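You operate a simulated robot arm through the tools that you are given. There is no shell and no other tool.

You run a simulated robot arm. Do the job below in one go: nothing can be reset, and whatever is moved stays where it is left.

TASK
Shut both open lids, set the chiller dial to 3 and switch its light on.
Fine: then wait till the gauge's pointer is in the blue.

Only the result counts: the job must be done as asked and must still hold three seconds after the hand-in. Knocking over, shifting, dropping, spilling or breaking anything else fails it. Lids that push on must go on centred and level and be pressed home; caps that screw on are set level and turned clockwise until they are tight.

THE ROBOT
A 6-joint arm with a two-finger gripper, fixed in place. Base frame: the origin is at the foot of the arm, x ahead of it, y to its left, z up; the work surface is at about z = 0.926. Units: m, degrees, N and s.
Its first joint turns from -166.0 to 166.0 degrees. Payload 3.43 kg.
The TCP is the grasp point between the finger pads, 0.02 m short of the fingertips. In the tool frame z runs along the fingers and y along their closing line. The gripper opens to 0.19 m. The gripper's body begins 0.248 m behind the TCP.
Orientation is that of the tool frame in the base frame, as a unit quaternion [w, x, y, z]. With the fingers straight down and closing along the base's y, the tool's x points along the base's -x, its y along +y and its z along -z.

THE INTERFACE
- The arm moves only by the tool play_rows. Its argument "motion" is a list of rows, each a list of 2 entries, a list of its own where there are three numbers: the shift along the tool's x, y, z in m, then the turn, a rotation vector about the tool's x, y, z in degrees. In form: [[[tx, ty, tz], [rx, ry, rz]], ...]. A call has 1 to 20 rows; each row is the pose to reach, as a shift and turn from the pose commanded when the call began, along the tool's axes at that moment. "gripper" is the closure in counts, from 0 (fully open) to 255 (shut), set as the call begins (left out, the last holds). A row lasts 0.2 s, in which the tool goes at most 0.05 m and 8.6 degrees; a call with a longer step from one row to the next is refused whole, and so is a gripper value outside its range. A pose out of reach is approached as far as the arm can. The call stops where the force on the tool passes 40 N (or 10 N more than at its start, if that is more) or the arm is blocked; 0.2 s more then pass. The fingers move at their own pace (about 0.153 m/s each) and stop on an object; they squeeze with about 26 N. The grip force told is the motor's: it shows also when the fingers shut on nothing. Time passes only in rows, and 0.2 s behind the last, so rows that repeat a pose let the fingers close. It gives the time, the measured TCP pose, the force on the tool (base axes), the opening and the grip force at its end, in the units of the frame above (readings bear some noise), with the torque about the TCP (base axes, N m) and any sound that the robot's microphone picked up, and new pictures: "pictures" is both (left out), scene, wrist or none.
- Cameras (640 x 400 px; columns grow to the right, rows downward): "scene" is fixed at [0.2338, -0.5074, 1.537]; the picture's right is [0.08, -1.00, 0.00], its down [-0.83, -0.06, -0.55] and it looks along [0.55, 0.04, -0.83] (base axes); focal length 334 px, centre (320, 200). "wrist" rides on the gripper at [0.07, -0.008, -0.288] in the tool frame; the picture's right is [0.12, 0.99, 0.00], its down [-0.96, 0.12, -0.25] and it looks along [-0.24, 0.03, 0.97] (tool axes); focal length 261 px, centre (320, 200). There is no depth. A picture from a camera that has moved, and an enlarged one, comes with that camera's place and axes in the base frame and with its lens. The place of the scene camera against the robot may be out by one fixed shift of up to 0.025 m in any direction.
- slide_trunk(by): slides the trunk up (or, below 0, down) by that many m; the arm rides with it, the base frame stays. It gives what a move gives, with no picture.
- close_up(camera, box): a new picture of the part [left, top, right, bottom] of that camera's present view, enlarged. It takes no simulated time.
- sign_off(): hands the job in; it is judged then, once.

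Places have to be worked out from the pictures, the camera data and where the tool is seen. Open the gripper and draw the arm clear of the work before you hand the job in, unless the task says otherwise.

The tools are called after "Request:" by a JSON object that holds its "method" and its "body". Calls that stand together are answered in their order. play_rows: Moves the arm, as the interface text tells. Its arguments: {"type":"object","properties":{"motion":{"type":"array"},"gripper":{"type":"number"},"pictures":{"type":"string","enum":["both","scene","wrist","none"]}},"required":["motion"]} The other tools are called the same way: slide_trunk (by) slides the trunk up or down; close_up (camera, box) takes an enlarged picture of a part of a camera's view; sign_off () hands the job in.

At the start:

```text
t: 0.0
tcp_pos: [0.5863, -0.6159, 1.1521]
ee_rot: [0.001, 0.0, 1.0, 0.0]
ft_force: [-0.8, -0.1, -0.8]
wrist_torque: [0.01, 0.02, 0.0]
width: 0.1901
gripper_force: 0.0
trunk travel left (down, up): [-0.25, 0.19]
```

scene: 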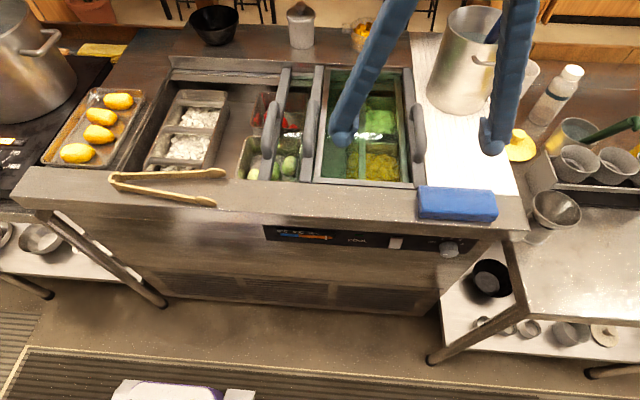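
wrist: 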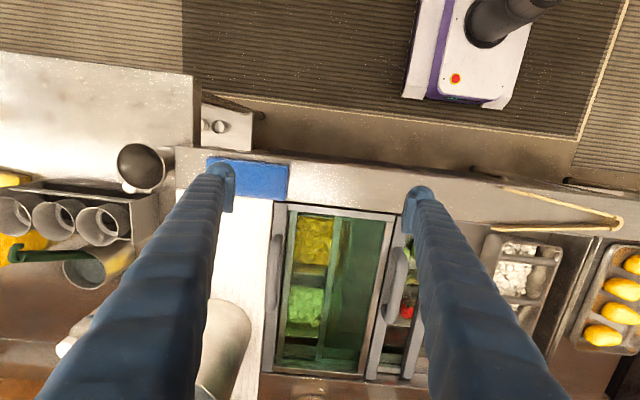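

I start by looking closely at the chiller: its lids, the panel with gauge, light switch and dial.

Request:
{"method": "close_up", "body": {"camera": "scene", "box": [240, 210, 500, 280]}}

Request:
{"method": "close_up", "body": {"camera": "scene", "box": [130, 40, 450, 240]}}

Request:
{"method": "close_up", "body": {"camera": "wrist", "box": [200, 140, 640, 400]}}

```text
2.46 times, centred on (370, 245) of scene
camera zoom: at [0.2338, -0.5074, 1.537], right [0.08, -1.0, 0.0], down [-0.83, -0.06, -0.55], along [0.55, 0.04, -0.83], focal length 822 px, centre (197, 89)
```

zoom: 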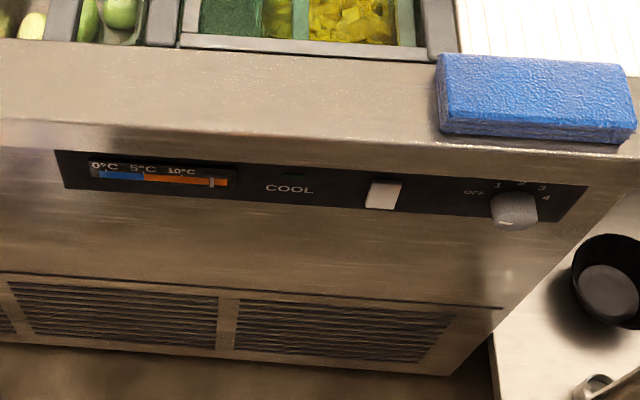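

```text
2.00 times, centred on (290, 140) of scene
camera zoom: at [0.2338, -0.5074, 1.537], right [0.08, -1.0, 0.0], down [-0.83, -0.06, -0.55], along [0.55, 0.04, -0.83], focal length 668 px, centre (380, 320)
```

zoom: 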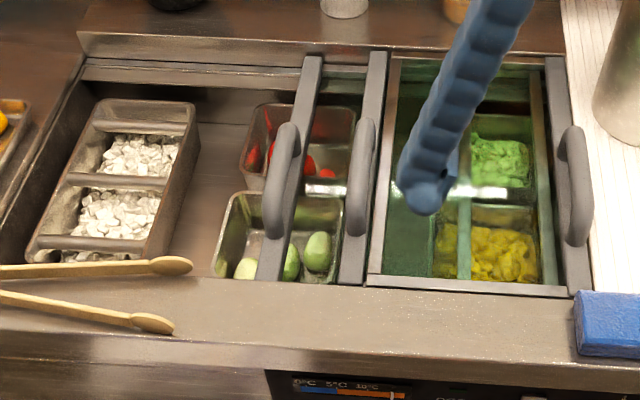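

```text
1.45 times, centred on (420, 270) of wrist
camera zoom: at [0.5164, -0.623, 1.4392], right [-0.12, 0.99, 0.0], down [0.96, 0.12, 0.25], along [0.24, 0.03, -0.97], focal length 379 px, centre (174, 98)
```

zoom: 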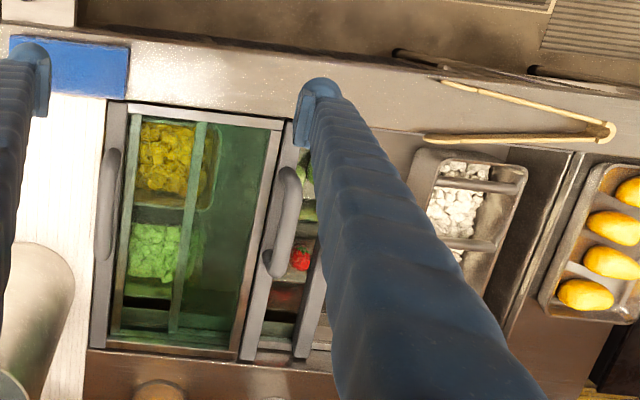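

Two lids (handles near columns 270 and 305) seem slid right, partly under the right-hand closed lid. I look closer at the left well, the tongs and the panel before moving.

Request:
{"method": "close_up", "body": {"camera": "scene", "box": [100, 130, 260, 230]}}

Request:
{"method": "close_up", "body": {"camera": "scene", "box": [230, 50, 430, 190]}}

Request:
{"method": "close_up", "body": {"camera": "scene", "box": [375, 210, 505, 275]}}

Request:
{"method": "close_up", "body": {"camera": "scene", "box": [255, 220, 385, 260]}}

Request:
{"method": "close_up", "body": {"camera": "wrist", "box": [440, 160, 640, 285]}}

Request:
{"method": "close_up", "body": {"camera": "scene", "box": [90, 40, 320, 180]}}

```text
4.00 times, centred on (180, 180) of scene
camera zoom: at [0.2338, -0.5074, 1.537], right [0.08, -1.0, 0.0], down [-0.83, -0.06, -0.55], along [0.55, 0.04, -0.83], focal length 1335 px, centre (880, 280)
```

zoom: 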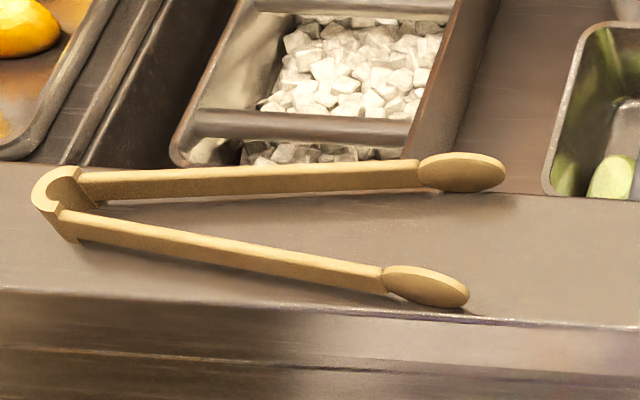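

```text
2.86 times, centred on (330, 120) of scene
camera zoom: at [0.2338, -0.5074, 1.537], right [0.08, -1.0, 0.0], down [-0.83, -0.06, -0.55], along [0.55, 0.04, -0.83], focal length 954 px, centre (291, 429)
```

zoom: 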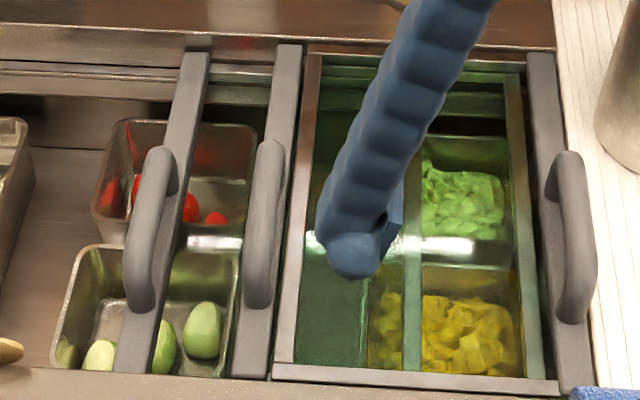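

```text
4.92 times, centred on (440, 242) of scene
camera zoom: at [0.2338, -0.5074, 1.537], right [0.08, -1.0, 0.0], down [-0.83, -0.06, -0.55], along [0.55, 0.04, -0.83], focal length 1643 px, centre (-271, -9)
```

zoom: 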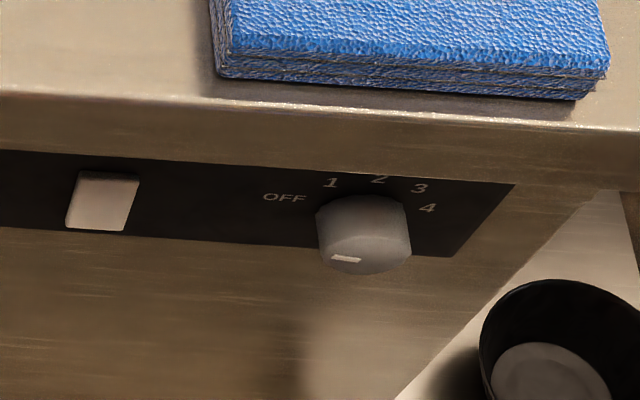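

```text
4.92 times, centred on (320, 240) of scene
camera zoom: at [0.2338, -0.5074, 1.537], right [0.08, -1.0, 0.0], down [-0.83, -0.06, -0.55], along [0.55, 0.04, -0.83], focal length 1643 px, centre (320, 3)
```

zoom: 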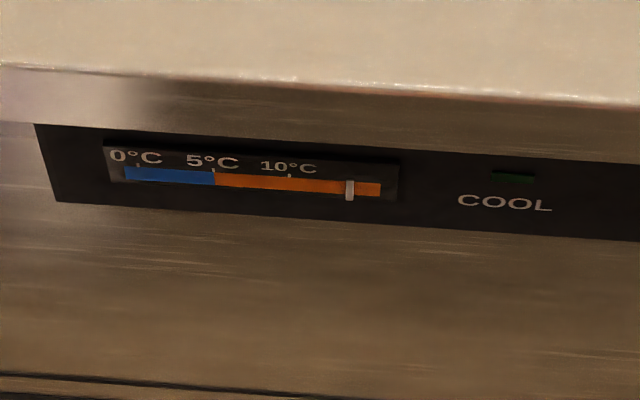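

```text
3.20 times, centred on (540, 222) of wrist
camera zoom: at [0.5164, -0.623, 1.4392], right [-0.12, 0.99, 0.0], down [0.96, 0.12, 0.25], along [0.24, 0.03, -0.97], focal length 834 px, centre (-384, 128)
```

zoom: 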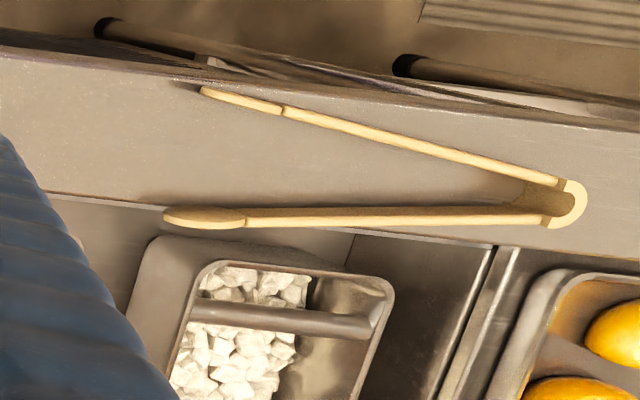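

```text
2.78 times, centred on (205, 110) of scene
camera zoom: at [0.2338, -0.5074, 1.537], right [0.08, -1.0, 0.0], down [-0.83, -0.06, -0.55], along [0.55, 0.04, -0.83], focal length 929 px, centre (640, 450)
```

zoom: 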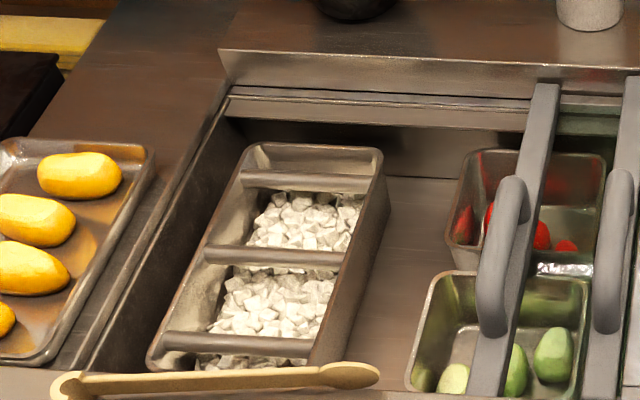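

The tongs' upper arm lies right at the well's front rim, maybe over the lids' path, so I need a better look. I move the hand along +y (staying high at z≈1.15, x≈0.59) to look straight down on the tongs and left part of the well.

Request:
{"method": "play_rows", "body": {"motion": [[[0, 0.04, 0], [0, 0, 0]], [[0, 0.09, -0.02], [0, 0, 0]], [[0, 0.135, -0.04], [0, 0, 0]], [[0, 0.18, -0.06], [0, 0, 0]], [[0, 0.225, -0.06], [0, 0, 0]], [[0, 0.27, -0.06], [0, 0, 0]], [[0, 0.315, -0.06], [0, 0, 0]], [[0, 0.36, -0.06], [0, 0, 0]], [[0, 0.4, -0.06], [0, 0, 0]], [[0, 0.42, -0.06], [0, 0, 0]]], "gripper": 0}}

```text
refused: row 2 steps farther than a row can; nothing moved
```

Row 2 exceeded 0.05 m; I re-send it with smaller steps.

Request:
{"method": "play_rows", "body": {"motion": [[[0, 0.04, 0], [0, 0, 0]], [[0, 0.08, -0.02], [0, 0, 0]], [[0, 0.12, -0.04], [0, 0, 0]], [[0, 0.16, -0.06], [0, 0, 0]], [[0, 0.205, -0.06], [0, 0, 0]], [[0, 0.25, -0.06], [0, 0, 0]], [[0, 0.295, -0.06], [0, 0, 0]], [[0, 0.34, -0.06], [0, 0, 0]], [[0, 0.385, -0.06], [0, 0, 0]], [[0, 0.42, -0.06], [0, 0, 0]]], "gripper": 0}}

```text
t: 2.2
tcp_pos: [0.5866, -0.1962, 1.2143]
ee_rot: [0.0, 0.0, 1.0, 0.0]
ft_force: [-0.2, -0.1, -0.3]
wrist_torque: [-0.03, -0.04, 0.03]
width: 0.1901
gripper_force: 0.0
trunk travel left (down, up): [-0.25, 0.19]
camera wrist: at [0.5155, -0.2029, 1.5011], right [-0.12, 0.99, 0.0], down [0.96, 0.12, 0.25], along [0.25, 0.03, -0.97], focal length 261 px, centre (320, 200)
```

scene: 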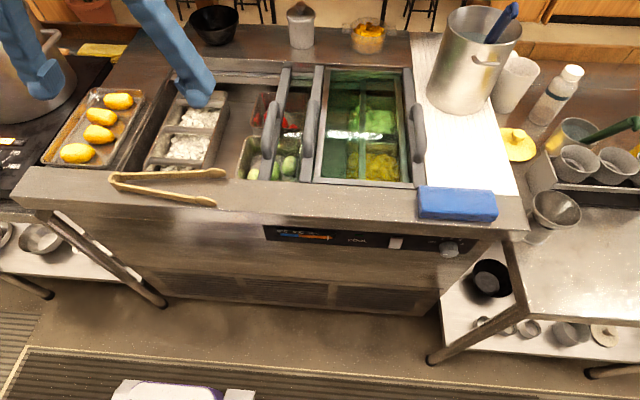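
wrist: 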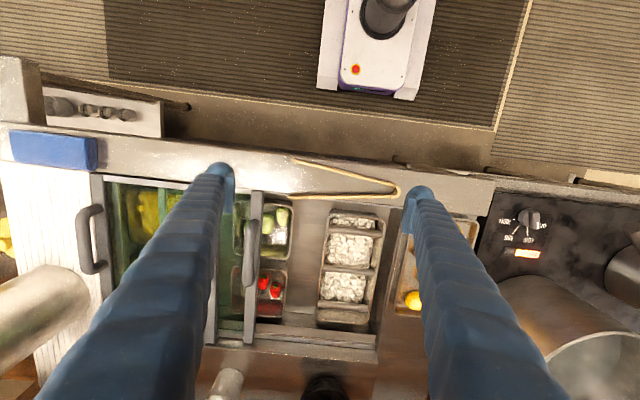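

Request:
{"method": "close_up", "body": {"camera": "wrist", "box": [220, 140, 420, 265]}}

Request:
{"method": "close_up", "body": {"camera": "wrist", "box": [230, 150, 330, 212]}}

Request:
{"method": "close_up", "body": {"camera": "scene", "box": [240, 50, 440, 190]}}

```text
3.20 times, centred on (320, 202) of wrist
camera zoom: at [0.5155, -0.2029, 1.5011], right [-0.12, 0.99, 0.0], down [0.96, 0.12, 0.25], along [0.25, 0.03, -0.97], focal length 834 px, centre (320, 192)
```

zoom: 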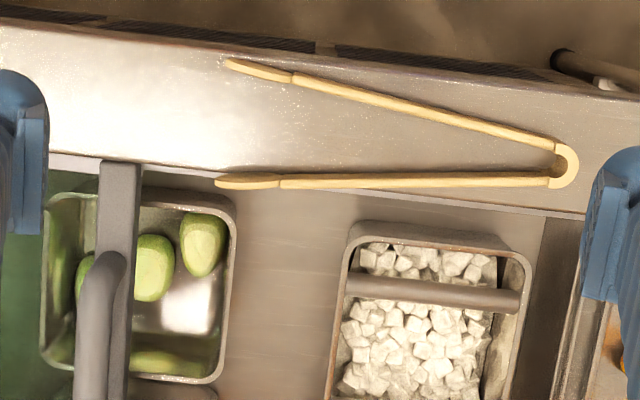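

```text
6.40 times, centred on (280, 181) of wrist
camera zoom: at [0.5155, -0.2029, 1.5011], right [-0.12, 0.99, 0.0], down [0.96, 0.12, 0.25], along [0.25, 0.03, -0.97], focal length 1668 px, centre (576, 322)
```

zoom: 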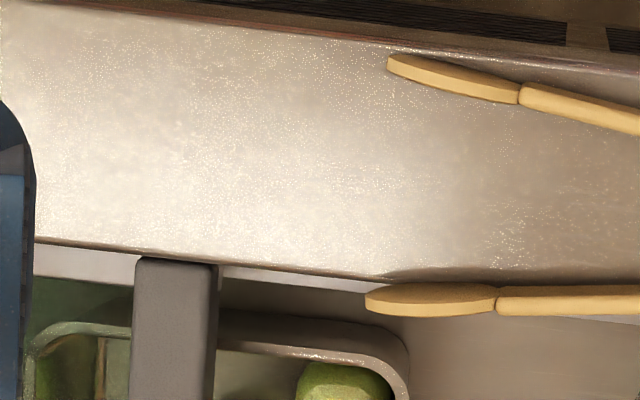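

```text
2.86 times, centred on (340, 120) of scene
camera zoom: at [0.2338, -0.5074, 1.537], right [0.08, -1.0, 0.0], down [-0.83, -0.06, -0.55], along [0.55, 0.04, -0.83], focal length 954 px, centre (263, 429)
```

zoom: 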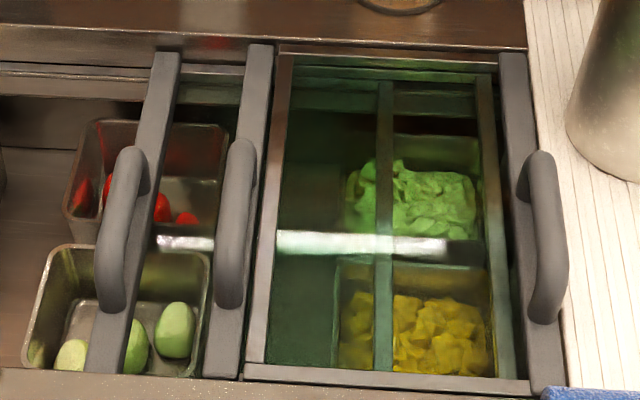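

The tongs' tip looks to overhang the rim into the lids' track, so I need heights. I tilt the hand to look along −y nearly level over the rim (TCP about (0.60,−0.10,1.08), well above everything).

Request:
{"method": "play_rows", "body": {"motion": [[[0, 0.01, 0.0], [7.8, 0, 0]], [[0, 0.02, 0.015], [15.6, 0, 0]], [[0, 0.03, 0.03], [23.4, 0, 0]], [[-0.005, 0.04, 0.045], [31.2, 0, 0]], [[-0.01, 0.05, 0.06], [39, 0, 0]], [[-0.014, 0.06, 0.075], [46.8, 0, 0]], [[-0.014, 0.07, 0.09], [54.6, 0, 0]], [[-0.014, 0.08, 0.11], [62.4, 0, 0]], [[-0.014, 0.096, 0.13], [70, 0, 0]]]}}

```text
t: 4.2
tcp_pos: [0.6027, -0.0997, 1.081]
ee_rot: [-0.001, -0.001, 0.819, -0.574]
ft_force: [-0.1, -0.7, 0.3]
wrist_torque: [0.02, 0.03, -0.07]
width: 0.19
gripper_force: 0.0
trunk travel left (down, up): [-0.25, 0.19]
camera wrist: at [0.5317, 0.17, 1.1863], right [-0.12, 0.34, -0.93], down [0.96, 0.27, -0.03], along [0.25, -0.9, -0.36], focal length 261 px, centre (320, 200)
```

scene: 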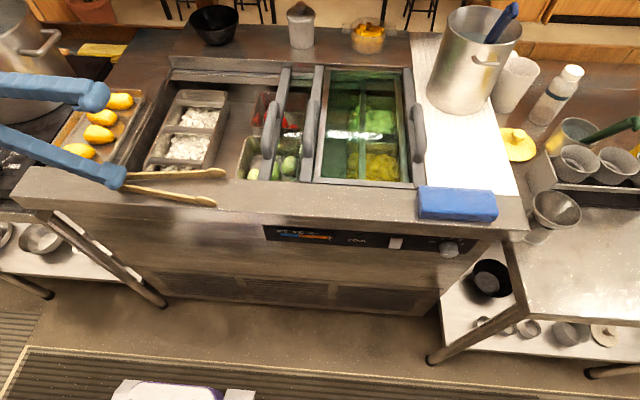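
wrist: 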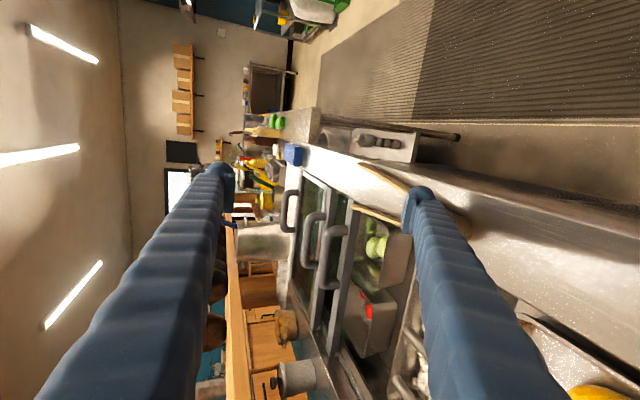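

Request:
{"method": "close_up", "body": {"camera": "wrist", "box": [270, 140, 430, 240]}}

Request:
{"method": "close_up", "body": {"camera": "wrist", "box": [280, 150, 440, 400]}}

Request:
{"method": "close_up", "body": {"camera": "wrist", "box": [340, 150, 420, 250]}}

```text
4.00 times, centred on (350, 190) of wrist
camera zoom: at [0.5317, 0.17, 1.1863], right [-0.12, 0.34, -0.93], down [0.96, 0.27, -0.03], along [0.25, -0.9, -0.36], focal length 1043 px, centre (200, 240)
```

zoom: 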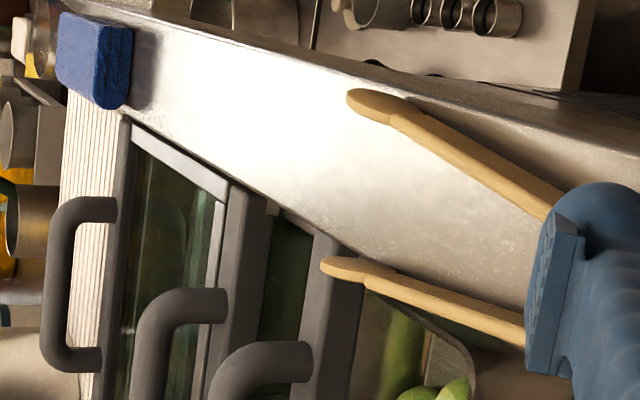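

```text
1.60 times, centred on (360, 275) of wrist
camera zoom: at [0.5317, 0.17, 1.1863], right [-0.12, 0.34, -0.93], down [0.96, 0.27, -0.03], along [0.25, -0.9, -0.36], focal length 417 px, centre (256, 80)
```

zoom: 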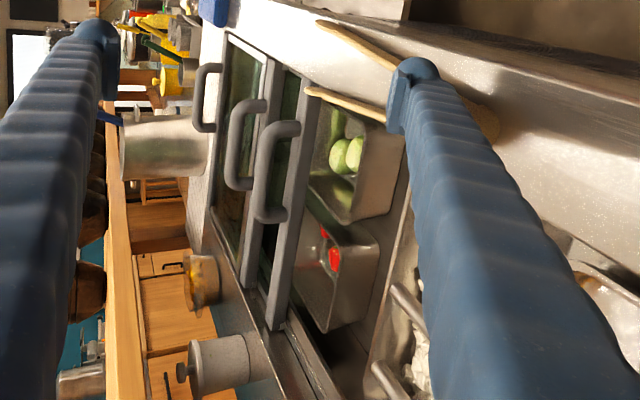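

```text
4.00 times, centred on (380, 200) of wrist
camera zoom: at [0.5317, 0.17, 1.1863], right [-0.12, 0.34, -0.93], down [0.96, 0.27, -0.03], along [0.25, -0.9, -0.36], focal length 1043 px, centre (80, 200)
```

zoom: 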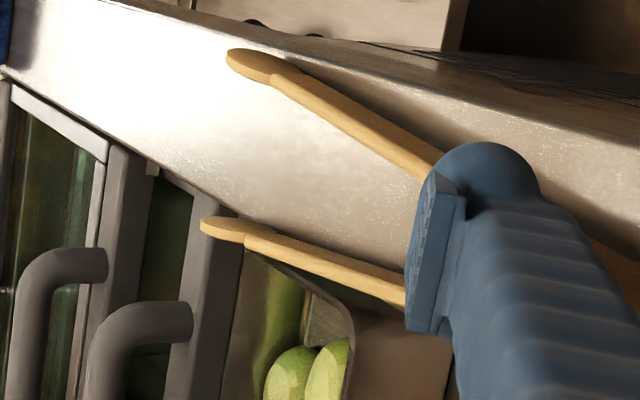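

The tongs' tip seems to be beside the front end of the lid-3 bar; I enlarge that spot to judge relative heights.

Request:
{"method": "close_up", "body": {"camera": "wrist", "box": [320, 180, 384, 220]}}

Request:
{"method": "close_up", "body": {"camera": "wrist", "box": [290, 165, 354, 205]}}

Request:
{"method": "close_up", "body": {"camera": "wrist", "box": [280, 290, 376, 350]}}

```text
10.00 times, centred on (352, 200) of wrist
camera zoom: at [0.5317, 0.17, 1.1863], right [-0.12, 0.34, -0.93], down [0.96, 0.27, -0.03], along [0.25, -0.9, -0.36], focal length 2606 px, centre (0, 200)
```

zoom: 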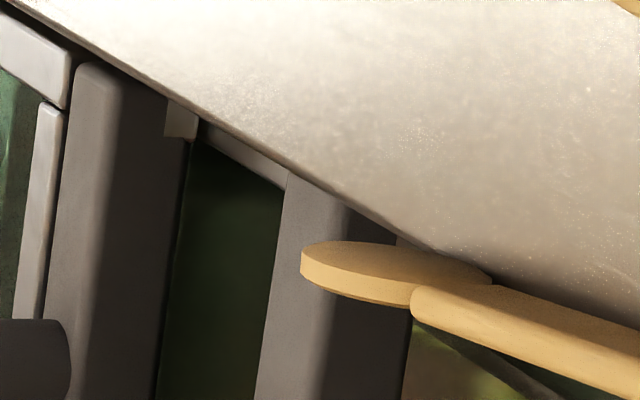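

```text
10.00 times, centred on (322, 185) of wrist
camera zoom: at [0.5317, 0.17, 1.1863], right [-0.12, 0.34, -0.93], down [0.96, 0.27, -0.03], along [0.25, -0.9, -0.36], focal length 2606 px, centre (300, 350)
```

zoom: 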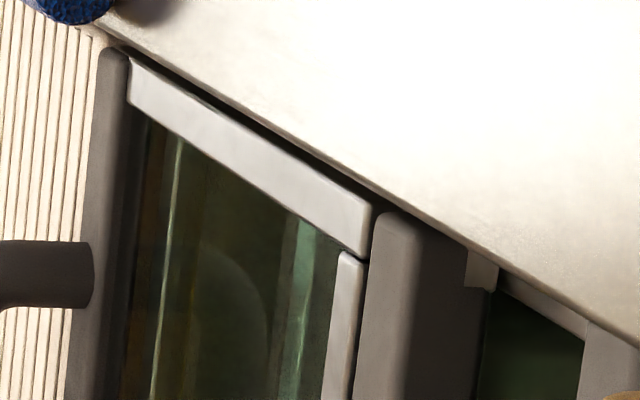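

```text
6.67 times, centred on (328, 320) of wrist
camera zoom: at [0.5317, 0.17, 1.1863], right [-0.12, 0.34, -0.93], down [0.96, 0.27, -0.03], along [0.25, -0.9, -0.36], focal length 1738 px, centre (267, -600)
```

zoom: 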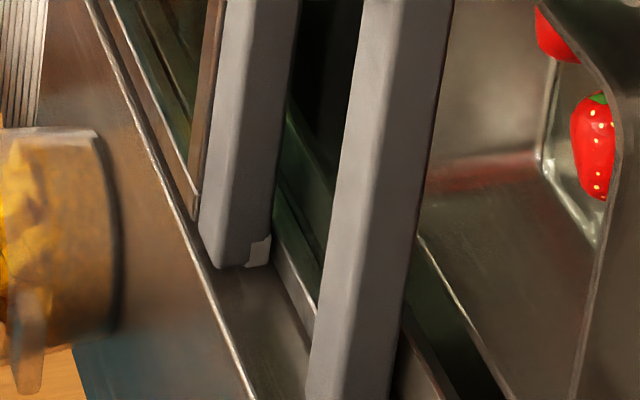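

Triangulating: rim edge is at about x=0.655, z=0.926; lid‑3 bar top is at z≈0.911 (below the rim and the tongs), and the ice tray top at z≈0.86. I swing back to point down over y≈−0.42 to measure lid 2's bar and both handles.

Request:
{"method": "play_rows", "body": {"motion": [[[0, -0.0195, 0.0308], [-7.8, 0, 0]], [[0, -0.0389, 0.0615], [-15.6, 0, 0]], [[0, -0.0584, 0.0923], [-23.4, 0, 0]], [[0, -0.0779, 0.1231], [-31.2, 0, 0]], [[0, -0.0973, 0.1538], [-39, 0, 0]], [[0, -0.1168, 0.1846], [-46.8, 0, 0]], [[0, -0.1363, 0.2154], [-54.6, 0, 0]], [[0, -0.1557, 0.2461], [-62.4, 0, 0]], [[0, -0.1752, 0.2769], [-70, 0, 0]]], "pictures": "both"}}

```text
t: 6.2
tcp_pos: [0.5996, -0.421, 1.1513]
ee_rot: [0.0, 0.0, 1.0, 0.001]
ft_force: [0.8, -0.2, -1.1]
wrist_torque: [0.08, 0.01, -0.01]
width: 0.1901
gripper_force: 0.0
trunk travel left (down, up): [-0.25, 0.19]
camera wrist: at [0.5289, -0.4297, 1.4389], right [-0.12, 0.99, 0.0], down [0.96, 0.12, 0.25], along [0.25, 0.03, -0.97], focal length 261 px, centre (320, 200)
```

scene: 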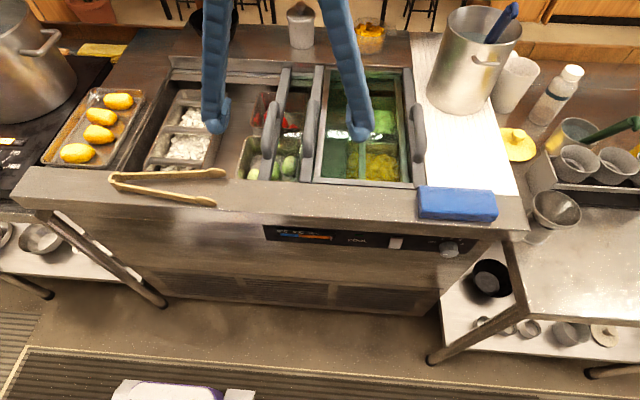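
wrist: 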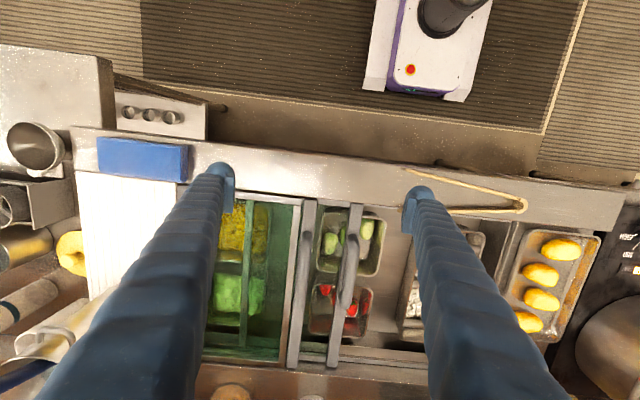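

Request:
{"method": "close_up", "body": {"camera": "wrist", "box": [270, 180, 398, 260]}}

Request:
{"method": "close_up", "body": {"camera": "wrist", "box": [240, 185, 400, 385]}}

```text
5.00 times, centred on (334, 220) of wrist
camera zoom: at [0.5289, -0.4297, 1.4389], right [-0.12, 0.99, 0.0], down [0.96, 0.12, 0.25], along [0.25, 0.03, -0.97], focal length 1303 px, centre (250, 100)
```

zoom: 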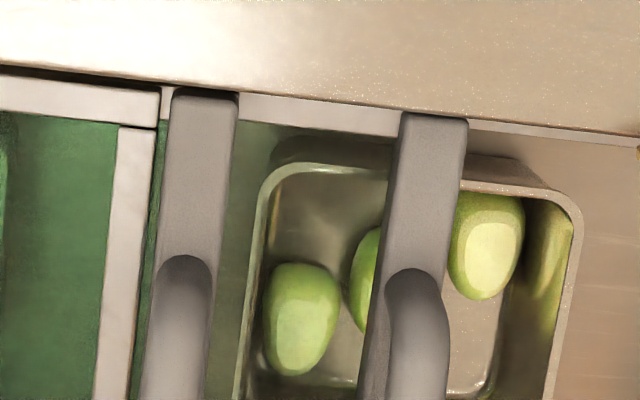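

```text
2.00 times, centred on (320, 285) of wrist
camera zoom: at [0.5289, -0.4297, 1.4389], right [-0.12, 0.99, 0.0], down [0.96, 0.12, 0.25], along [0.25, 0.03, -0.97], focal length 521 px, centre (320, 30)
```

zoom: 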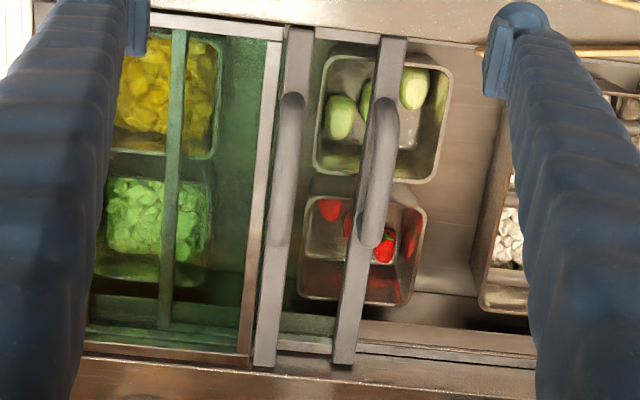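

Lid 2's bar top comes out at z≈0.922 and lid 3's at z≈0.909, both just below the rim; handle 3's grip bar is near (0.81, −0.335, 0.957). I go above handle 3 with the fingers partly closed (≈60 mm) and check the alignment.

Request:
{"method": "play_rows", "body": {"motion": [[[-0.035, 0.0143, 0.0], [0, 0, 0]], [[-0.07, 0.0287, 0.01], [0, 0, 0]], [[-0.105, 0.043, 0.025], [0, 0, 0]], [[-0.14, 0.0573, 0.04], [0, 0, 0]], [[-0.175, 0.0717, 0.055], [0, 0, 0]], [[-0.21, 0.086, 0.07], [0, 0, 0]], [[-0.21, 0.086, 0.07], [0, 0, 0]]], "gripper": 174}}

```text
t: 7.8
tcp_pos: [0.8121, -0.3357, 1.0796]
ee_rot: [0.0, 0.0, 1.0, 0.0]
ft_force: [0.1, -0.5, 0.4]
wrist_torque: [0.03, -0.01, 0.02]
width: 0.0605
gripper_force: 0.1
trunk travel left (down, up): [-0.25, 0.19]
camera wrist: at [0.7408, -0.342, 1.367], right [-0.12, 0.99, 0.0], down [0.96, 0.11, 0.25], along [0.25, 0.03, -0.97], focal length 261 px, centre (320, 200)
```

scene: 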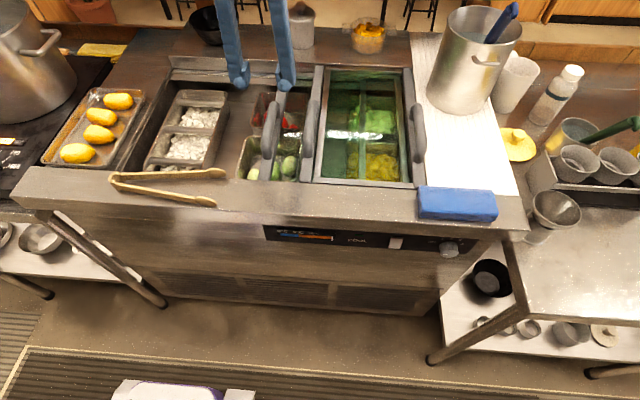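
wrist: 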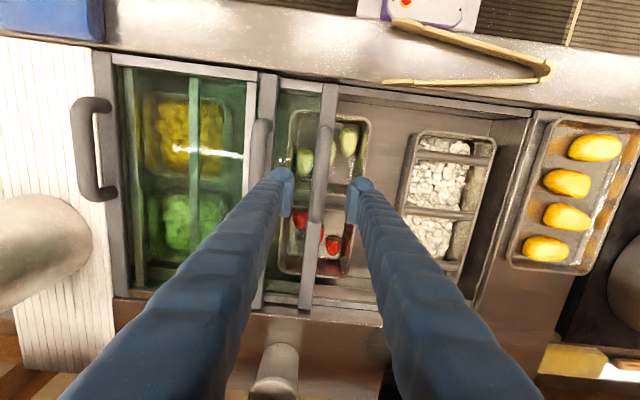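

The handle appears between the fingers; I enlarge the wrist view to check its centre line and length before going down.

Request:
{"method": "close_up", "body": {"camera": "wrist", "box": [240, 70, 400, 320]}}

Request:
{"method": "close_up", "body": {"camera": "wrist", "box": [240, 60, 440, 185]}}

```text
1.60 times, centred on (320, 195) of wrist
camera zoom: at [0.7408, -0.342, 1.367], right [-0.12, 0.99, 0.0], down [0.96, 0.11, 0.25], along [0.25, 0.03, -0.97], focal length 417 px, centre (320, 208)
```

zoom: 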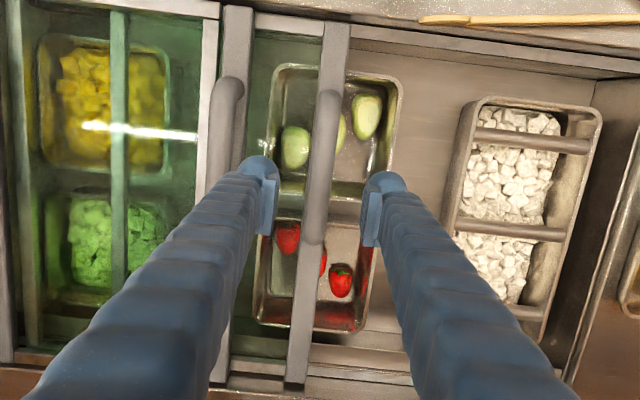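

```text
3.20 times, centred on (340, 122) of wrist
camera zoom: at [0.7408, -0.342, 1.367], right [-0.12, 0.99, 0.0], down [0.96, 0.11, 0.25], along [0.25, 0.03, -0.97], focal length 834 px, centre (256, 448)
```

zoom: 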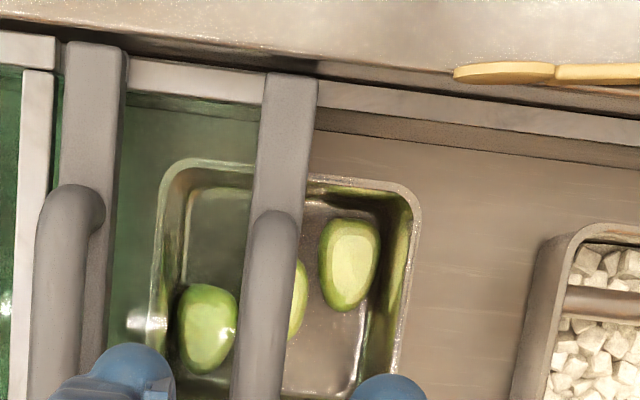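

Handle 3 runs from x≈0.733 to 0.878 at y≈−0.334, directly under the open fingers. I descend to z≈0.955 and then close on it.

Request:
{"method": "play_rows", "body": {"motion": [[[0, 0.002, 0.03], [0, 0, 0]], [[0, 0.002, 0.06], [0, 0, 0]], [[0, 0.002, 0.09], [0, 0, 0]], [[0, 0.002, 0.11], [0, 0, 0]], [[0, 0.002, 0.124], [0, 0, 0]]], "gripper": 174, "pictures": "wrist"}}

Request:
{"method": "play_rows", "body": {"motion": [[[0, 0, 0], [0, 0, 0]], [[0, 0, 0], [0, 0, 0]], [[0, 0, 0], [0, 0, 0]], [[0, 0, 0], [0, 0, 0]]], "gripper": 255, "pictures": "wrist"}}

```text
t: 9.0
tcp_pos: [0.8116, -0.3318, 0.9558]
ee_rot: [0.0, 0.0, 1.0, -0.001]
ft_force: [-0.4, 0.0, -1.0]
wrist_torque: [0.0, -0.01, 0.01]
width: 0.0606
gripper_force: 0.0
trunk travel left (down, up): [-0.25, 0.19]
camera wrist: at [0.7409, -0.3392, 1.2439], right [-0.12, 0.99, 0.0], down [0.96, 0.12, 0.25], along [0.24, 0.03, -0.97], focal length 261 px, centre (320, 200)
```

wrist: 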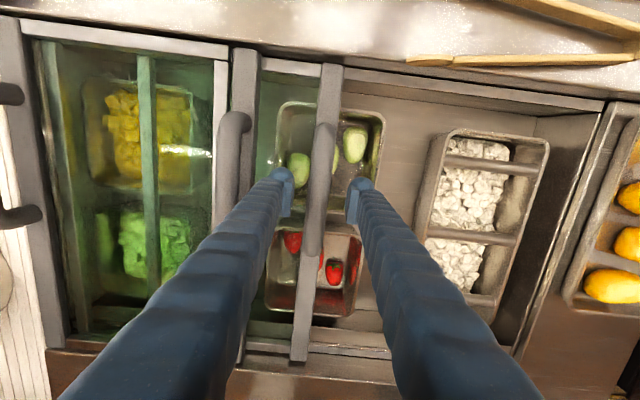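

```text
t: 10.0
tcp_pos: [0.8126, -0.3328, 0.9571]
ee_rot: [-0.001, 0.0, 1.0, 0.0]
ft_force: [-1.8, -4.1, -1.8]
wrist_torque: [-0.05, -0.1, -0.07]
width: 0.0198
gripper_force: 45.1
trunk travel left (down, up): [-0.25, 0.19]
camera wrist: at [0.7407, -0.3394, 1.2442], right [-0.12, 0.99, 0.0], down [0.96, 0.12, 0.25], along [0.24, 0.03, -0.97], focal length 261 px, centre (320, 200)
```

wrist: 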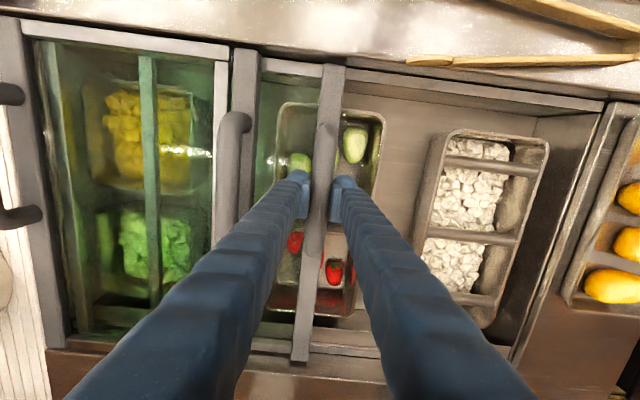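

Handle 3 is gripped (20 mm). I slide it toward +y about 0.06 m first, gently, to stop short of the tongs' tip and check clearance.

Request:
{"method": "play_rows", "body": {"motion": [[[0, 0.01, 0], [0, 0, 0]], [[0, 0.02, 0], [0, 0, 0]], [[0, 0.03, 0], [0, 0, 0]], [[0, 0.04, 0], [0, 0, 0]], [[0, 0.05, 0], [0, 0, 0]]], "pictures": "both"}}

```text
t: 11.2
tcp_pos: [0.8111, -0.2831, 0.957]
ee_rot: [-0.002, 0.0, 1.0, 0.002]
ft_force: [-4.7, -1.6, -13.1]
wrist_torque: [-0.27, -0.52, 0.05]
width: 0.0199
gripper_force: 45.1
trunk travel left (down, up): [-0.25, 0.19]
camera wrist: at [0.7414, -0.2893, 1.2444], right [-0.12, 0.99, 0.0], down [0.96, 0.12, 0.24], along [0.24, 0.03, -0.97], focal length 261 px, centre (320, 200)
```

scene: 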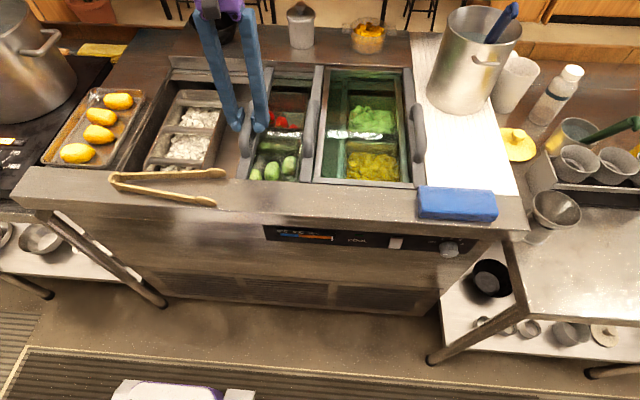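
wrist: 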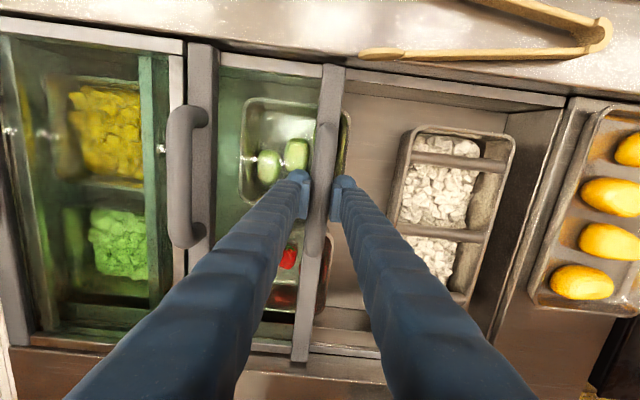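

The lid slid 50 mm smoothly. I zoom in on the bar's front end and the tongs' tip now that they are close.

Request:
{"method": "close_up", "body": {"camera": "wrist", "box": [290, 20, 450, 120]}}

Request:
{"method": "close_up", "body": {"camera": "scene", "box": [170, 140, 290, 215]}}

```text
4.00 times, centred on (370, 70) of wrist
camera zoom: at [0.7414, -0.2893, 1.2444], right [-0.12, 0.99, 0.0], down [0.96, 0.12, 0.24], along [0.24, 0.03, -0.97], focal length 1043 px, centre (120, 720)
```

zoom: 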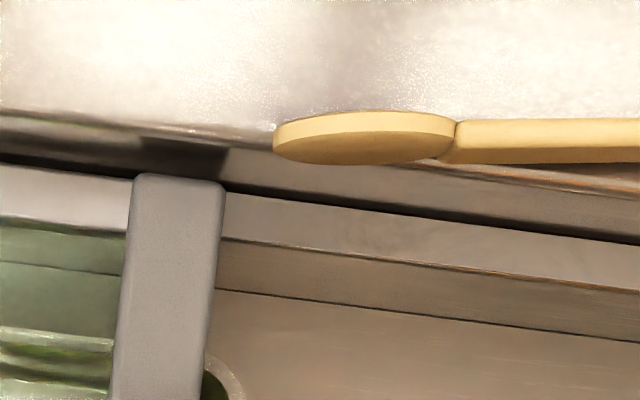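

```text
5.33 times, centred on (230, 178) of scene
camera zoom: at [0.2338, -0.5074, 1.537], right [0.08, -1.0, 0.0], down [-0.83, -0.06, -0.55], along [0.55, 0.04, -0.83], focal length 1780 px, centre (800, 320)
```

zoom: 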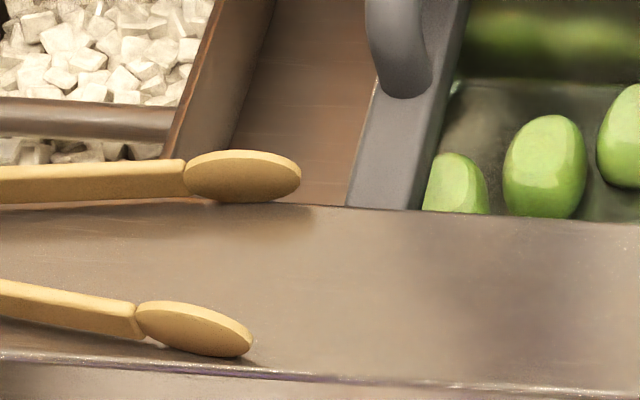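

The bar's front end (x≈0.661, z≈0.909) passes behind and below the tongs' tip (back edge x≈0.657, bottom at rim level), so it clears. I continue in small steps past the tongs' tip.

Request:
{"method": "play_rows", "body": {"motion": [[[0, 0.01, 0], [0, 0, 0]], [[0, 0.02, 0], [0, 0, 0]], [[0, 0.03, 0], [0, 0, 0]], [[0, 0.04, 0], [0, 0, 0]], [[0, 0.05, 0], [0, 0, 0]]], "pictures": "wrist"}}

Request:
{"method": "close_up", "body": {"camera": "wrist", "box": [250, 0, 410, 100]}}

```text
t: 12.4
tcp_pos: [0.8117, -0.2323, 0.9571]
ee_rot: [-0.001, 0.0, 1.0, 0.0]
ft_force: [-1.5, -1.3, -13.8]
wrist_torque: [-0.29, -0.32, 0.08]
width: 0.0201
gripper_force: 44.7
trunk travel left (down, up): [-0.25, 0.19]
camera wrist: at [0.7407, -0.2393, 1.2442], right [-0.12, 0.99, 0.0], down [0.96, 0.12, 0.25], along [0.24, 0.03, -0.97], focal length 261 px, centre (320, 200)
```

wrist: 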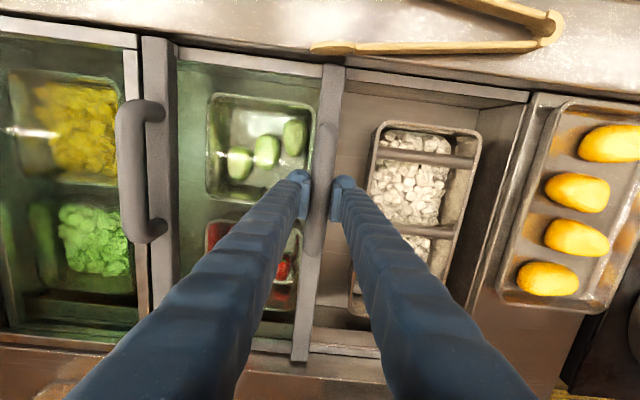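

```text
4.00 times, centred on (330, 50) of wrist
camera zoom: at [0.7407, -0.2393, 1.2442], right [-0.12, 0.99, 0.0], down [0.96, 0.12, 0.25], along [0.24, 0.03, -0.97], focal length 1043 px, centre (280, 800)
```

zoom: 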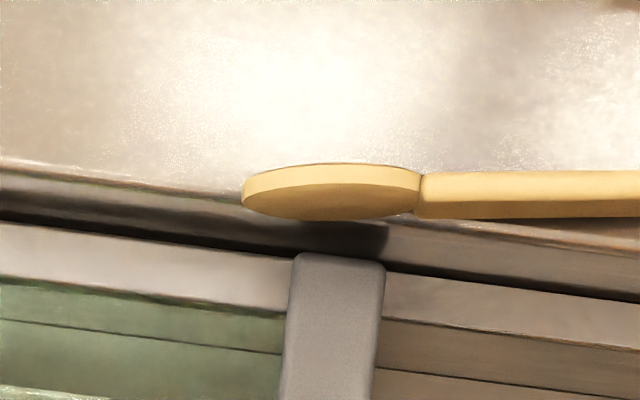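

The bar has passed clear of the tongs, no contact. I continue sliding lid 3 another 0.19 m toward the left end.

Request:
{"method": "play_rows", "body": {"motion": [[[0, 0.012, 0], [0, 0, 0]], [[0, 0.03, 0], [0, 0, 0]], [[0, 0.05, 0], [0, 0, 0]], [[0, 0.07, 0], [0, 0, 0]], [[0, 0.09, 0], [0, 0, 0]], [[0, 0.11, 0], [0, 0, 0]], [[0, 0.13, 0], [0, 0, 0]], [[0, 0.15, 0], [0, 0, 0]], [[0, 0.17, 0], [0, 0, 0]], [[0, 0.18, 0], [0, 0, 0]], [[0, 0.19, 0], [0, 0, 0]]], "pictures": "both"}}

```text
t: 14.8
tcp_pos: [0.8104, -0.0422, 0.9565]
ee_rot: [-0.001, -0.001, 1.0, 0.0]
ft_force: [-1.5, 1.9, -18.6]
wrist_torque: [-0.22, 1.08, 0.02]
width: 0.02
gripper_force: 44.7
trunk travel left (down, up): [-0.25, 0.19]
camera wrist: at [0.7407, -0.0484, 1.2444], right [-0.12, 0.99, 0.0], down [0.96, 0.12, 0.25], along [0.24, 0.03, -0.97], focal length 261 px, centre (320, 200)
```

scene: 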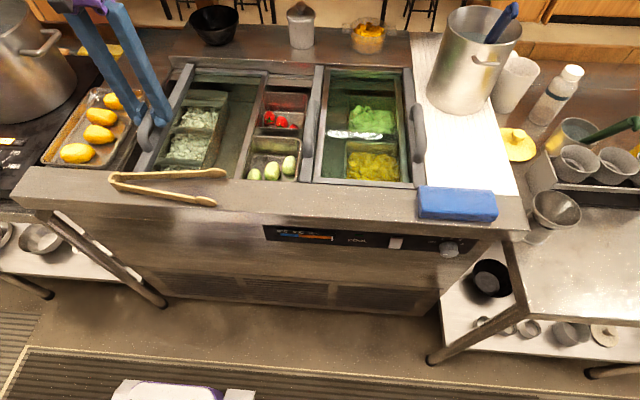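
wrist: 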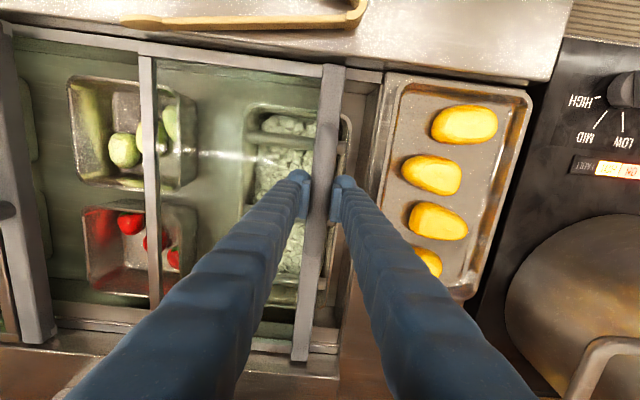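

Lid 3 is about 4 cm from its left end stop. I go on slowly until it meets the stop.

Request:
{"method": "play_rows", "body": {"motion": [[[0, 0.006, 0], [0, 0, 0]], [[0, 0.012, 0], [0, 0, 0]], [[0, 0.018, 0], [0, 0, 0]], [[0, 0.024, 0], [0, 0, 0]], [[0, 0.028, 0], [0, 0, 0]], [[0, 0.032, 0], [0, 0, 0]], [[0, 0.036, 0], [0, 0, 0]], [[0, 0.04, 0], [0, 0, 0]], [[0, 0.044, 0], [0, 0, 0]], [[0, 0.048, 0], [0, 0, 0]], [[0, 0.052, 0], [0, 0, 0]], [[0, 0.056, 0], [0, 0, 0]], [[0, 0.06, 0], [0, 0, 0]]], "pictures": "wrist"}}

```text
t: 17.4
tcp_pos: [0.8122, 0.0055, 0.9567]
ee_rot: [-0.001, 0.001, 1.0, -0.002]
ft_force: [3.7, -8.7, -13.5]
wrist_torque: [-0.38, -0.31, 0.06]
width: 0.0201
gripper_force: 45.1
trunk travel left (down, up): [-0.25, 0.19]
stopped in row 12: the force on the tool passed its limit at 45 N (the readings are from after the stop); the commanded pose is now the measured one
camera wrist: at [0.7409, 0.0001, 1.2445], right [-0.12, 0.99, 0.0], down [0.96, 0.12, 0.25], along [0.24, 0.03, -0.97], focal length 261 px, centre (320, 200)
```

wrist: 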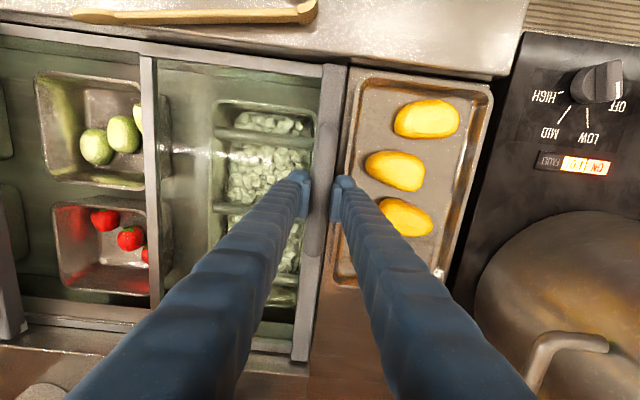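

Lid 3 hit its left stop (force limit reached, TCP y≈0.0055). The lemon tray is close on the left, so I open only slightly (≈31 mm) and rise straight up.

Request:
{"method": "play_rows", "body": {"motion": [[[0, 0, 0], [0, 0, 0]], [[0, 0, 0], [0, 0, 0]], [[0, 0, 0], [0, 0, 0]], [[0, 0, -0.02], [0, 0, 0]], [[0, 0, -0.05], [0, 0, 0]], [[0, 0, -0.09], [0, 0, 0]], [[0, 0, -0.13], [0, 0, 0]]], "gripper": 213, "pictures": "both"}}

```text
t: 18.9
tcp_pos: [0.8116, 0.0074, 1.09]
ee_rot: [0.0, 0.0, 1.0, -0.001]
ft_force: [0.0, -0.9, 0.6]
wrist_torque: [-0.02, -0.05, 0.0]
width: 0.0314
gripper_force: 0.1
trunk travel left (down, up): [-0.25, 0.19]
camera wrist: at [0.7404, 0.0001, 1.3766], right [-0.12, 0.99, 0.0], down [0.96, 0.12, 0.25], along [0.25, 0.03, -0.97], focal length 261 px, centre (320, 200)
```

scene: 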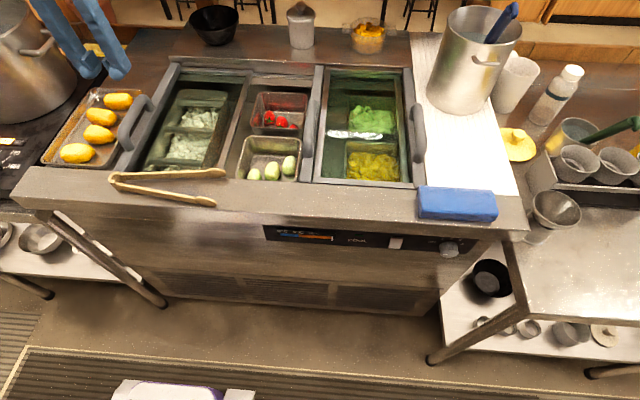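
wrist: 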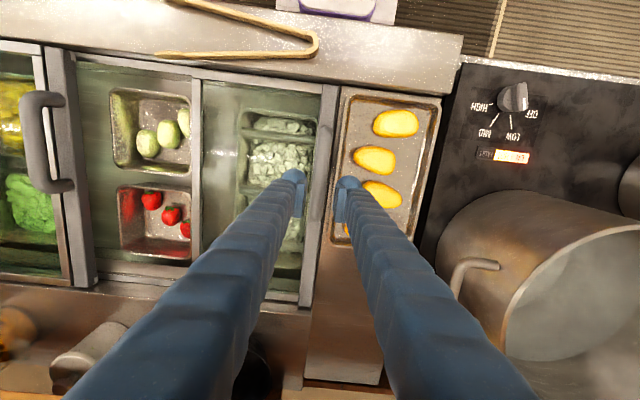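

Lid 3 sits shut at the left. Next I travel at height to above handle 2, expected near (0.81, −0.432), with a 60 mm opening, and check alignment.

Request:
{"method": "play_rows", "body": {"motion": [[[0, -0.03, 0], [0, 0, 0]], [[0, -0.075, 0], [0, 0, 0]], [[0, -0.12, 0], [0, 0, 0]], [[0, -0.165, 0], [0, 0, 0]], [[0, -0.21, 0], [0, 0, 0]], [[0, -0.255, 0], [0, 0, 0]], [[0, -0.3, 0], [0, 0, 0]], [[0, -0.345, 0], [0, 0, 0]], [[0, -0.39, 0], [0, 0, 0]], [[0, -0.425, 0], [0, 0, 0]], [[0, -0.44, 0], [0, 0, 0]], [[0, -0.44, 0], [0, 0, 0]]], "gripper": 174, "pictures": "both"}}

Request:
{"method": "close_up", "body": {"camera": "wrist", "box": [240, 70, 400, 320]}}

Request:
{"method": "close_up", "body": {"camera": "wrist", "box": [400, 50, 640, 350]}}

```text
t: 21.6
tcp_pos: [0.814, -0.4309, 1.0899]
ee_rot: [0.0, 0.0, 1.0, -0.002]
ft_force: [-0.8, 0.2, 0.0]
wrist_torque: [0.02, -0.01, 0.0]
width: 0.0603
gripper_force: 0.1
trunk travel left (down, up): [-0.25, 0.19]
camera wrist: at [0.7431, -0.4363, 1.3768], right [-0.12, 0.99, 0.0], down [0.96, 0.12, 0.25], along [0.24, 0.03, -0.97], focal length 261 px, centre (320, 200)
```

scene: 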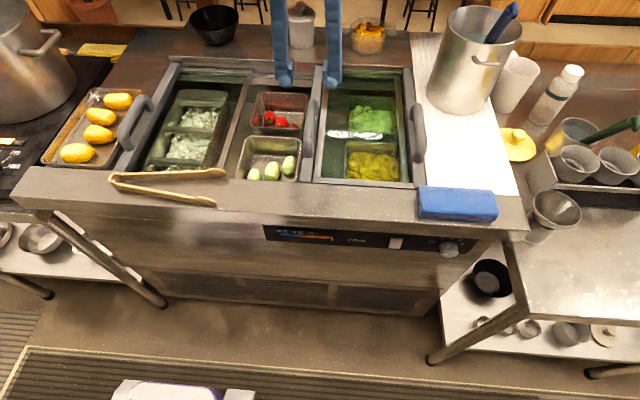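
wrist: 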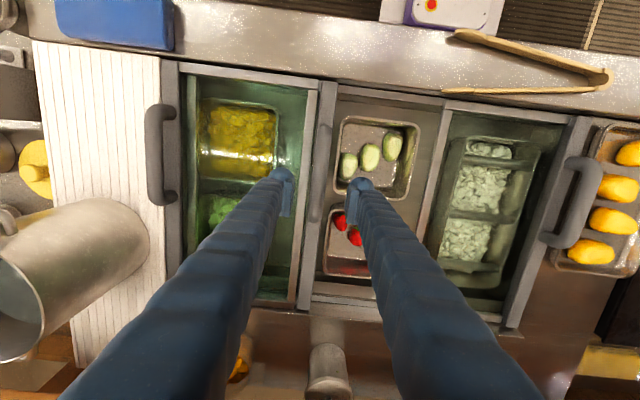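

```text
1.60 times, centred on (320, 195) of wrist
camera zoom: at [0.7431, -0.4363, 1.3768], right [-0.12, 0.99, 0.0], down [0.96, 0.12, 0.25], along [0.24, 0.03, -0.97], focal length 417 px, centre (320, 208)
```

zoom: 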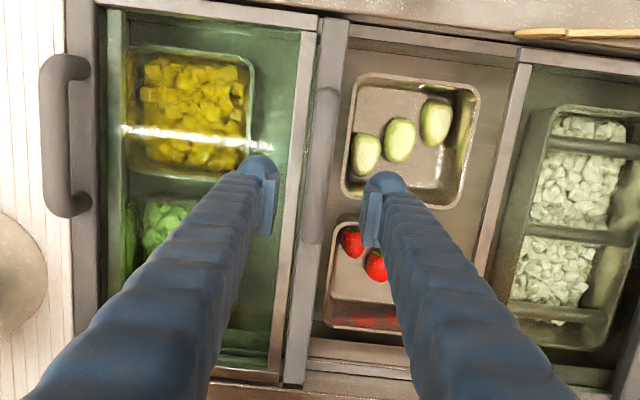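

```text
1.33 times, centred on (520, 200) of wrist
camera zoom: at [0.7431, -0.4363, 1.3768], right [-0.12, 0.99, 0.0], down [0.96, 0.12, 0.25], along [0.24, 0.03, -0.97], focal length 348 px, centre (53, 200)
```

zoom: 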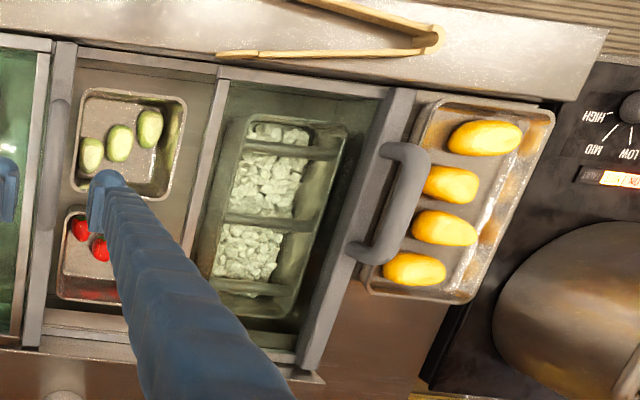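

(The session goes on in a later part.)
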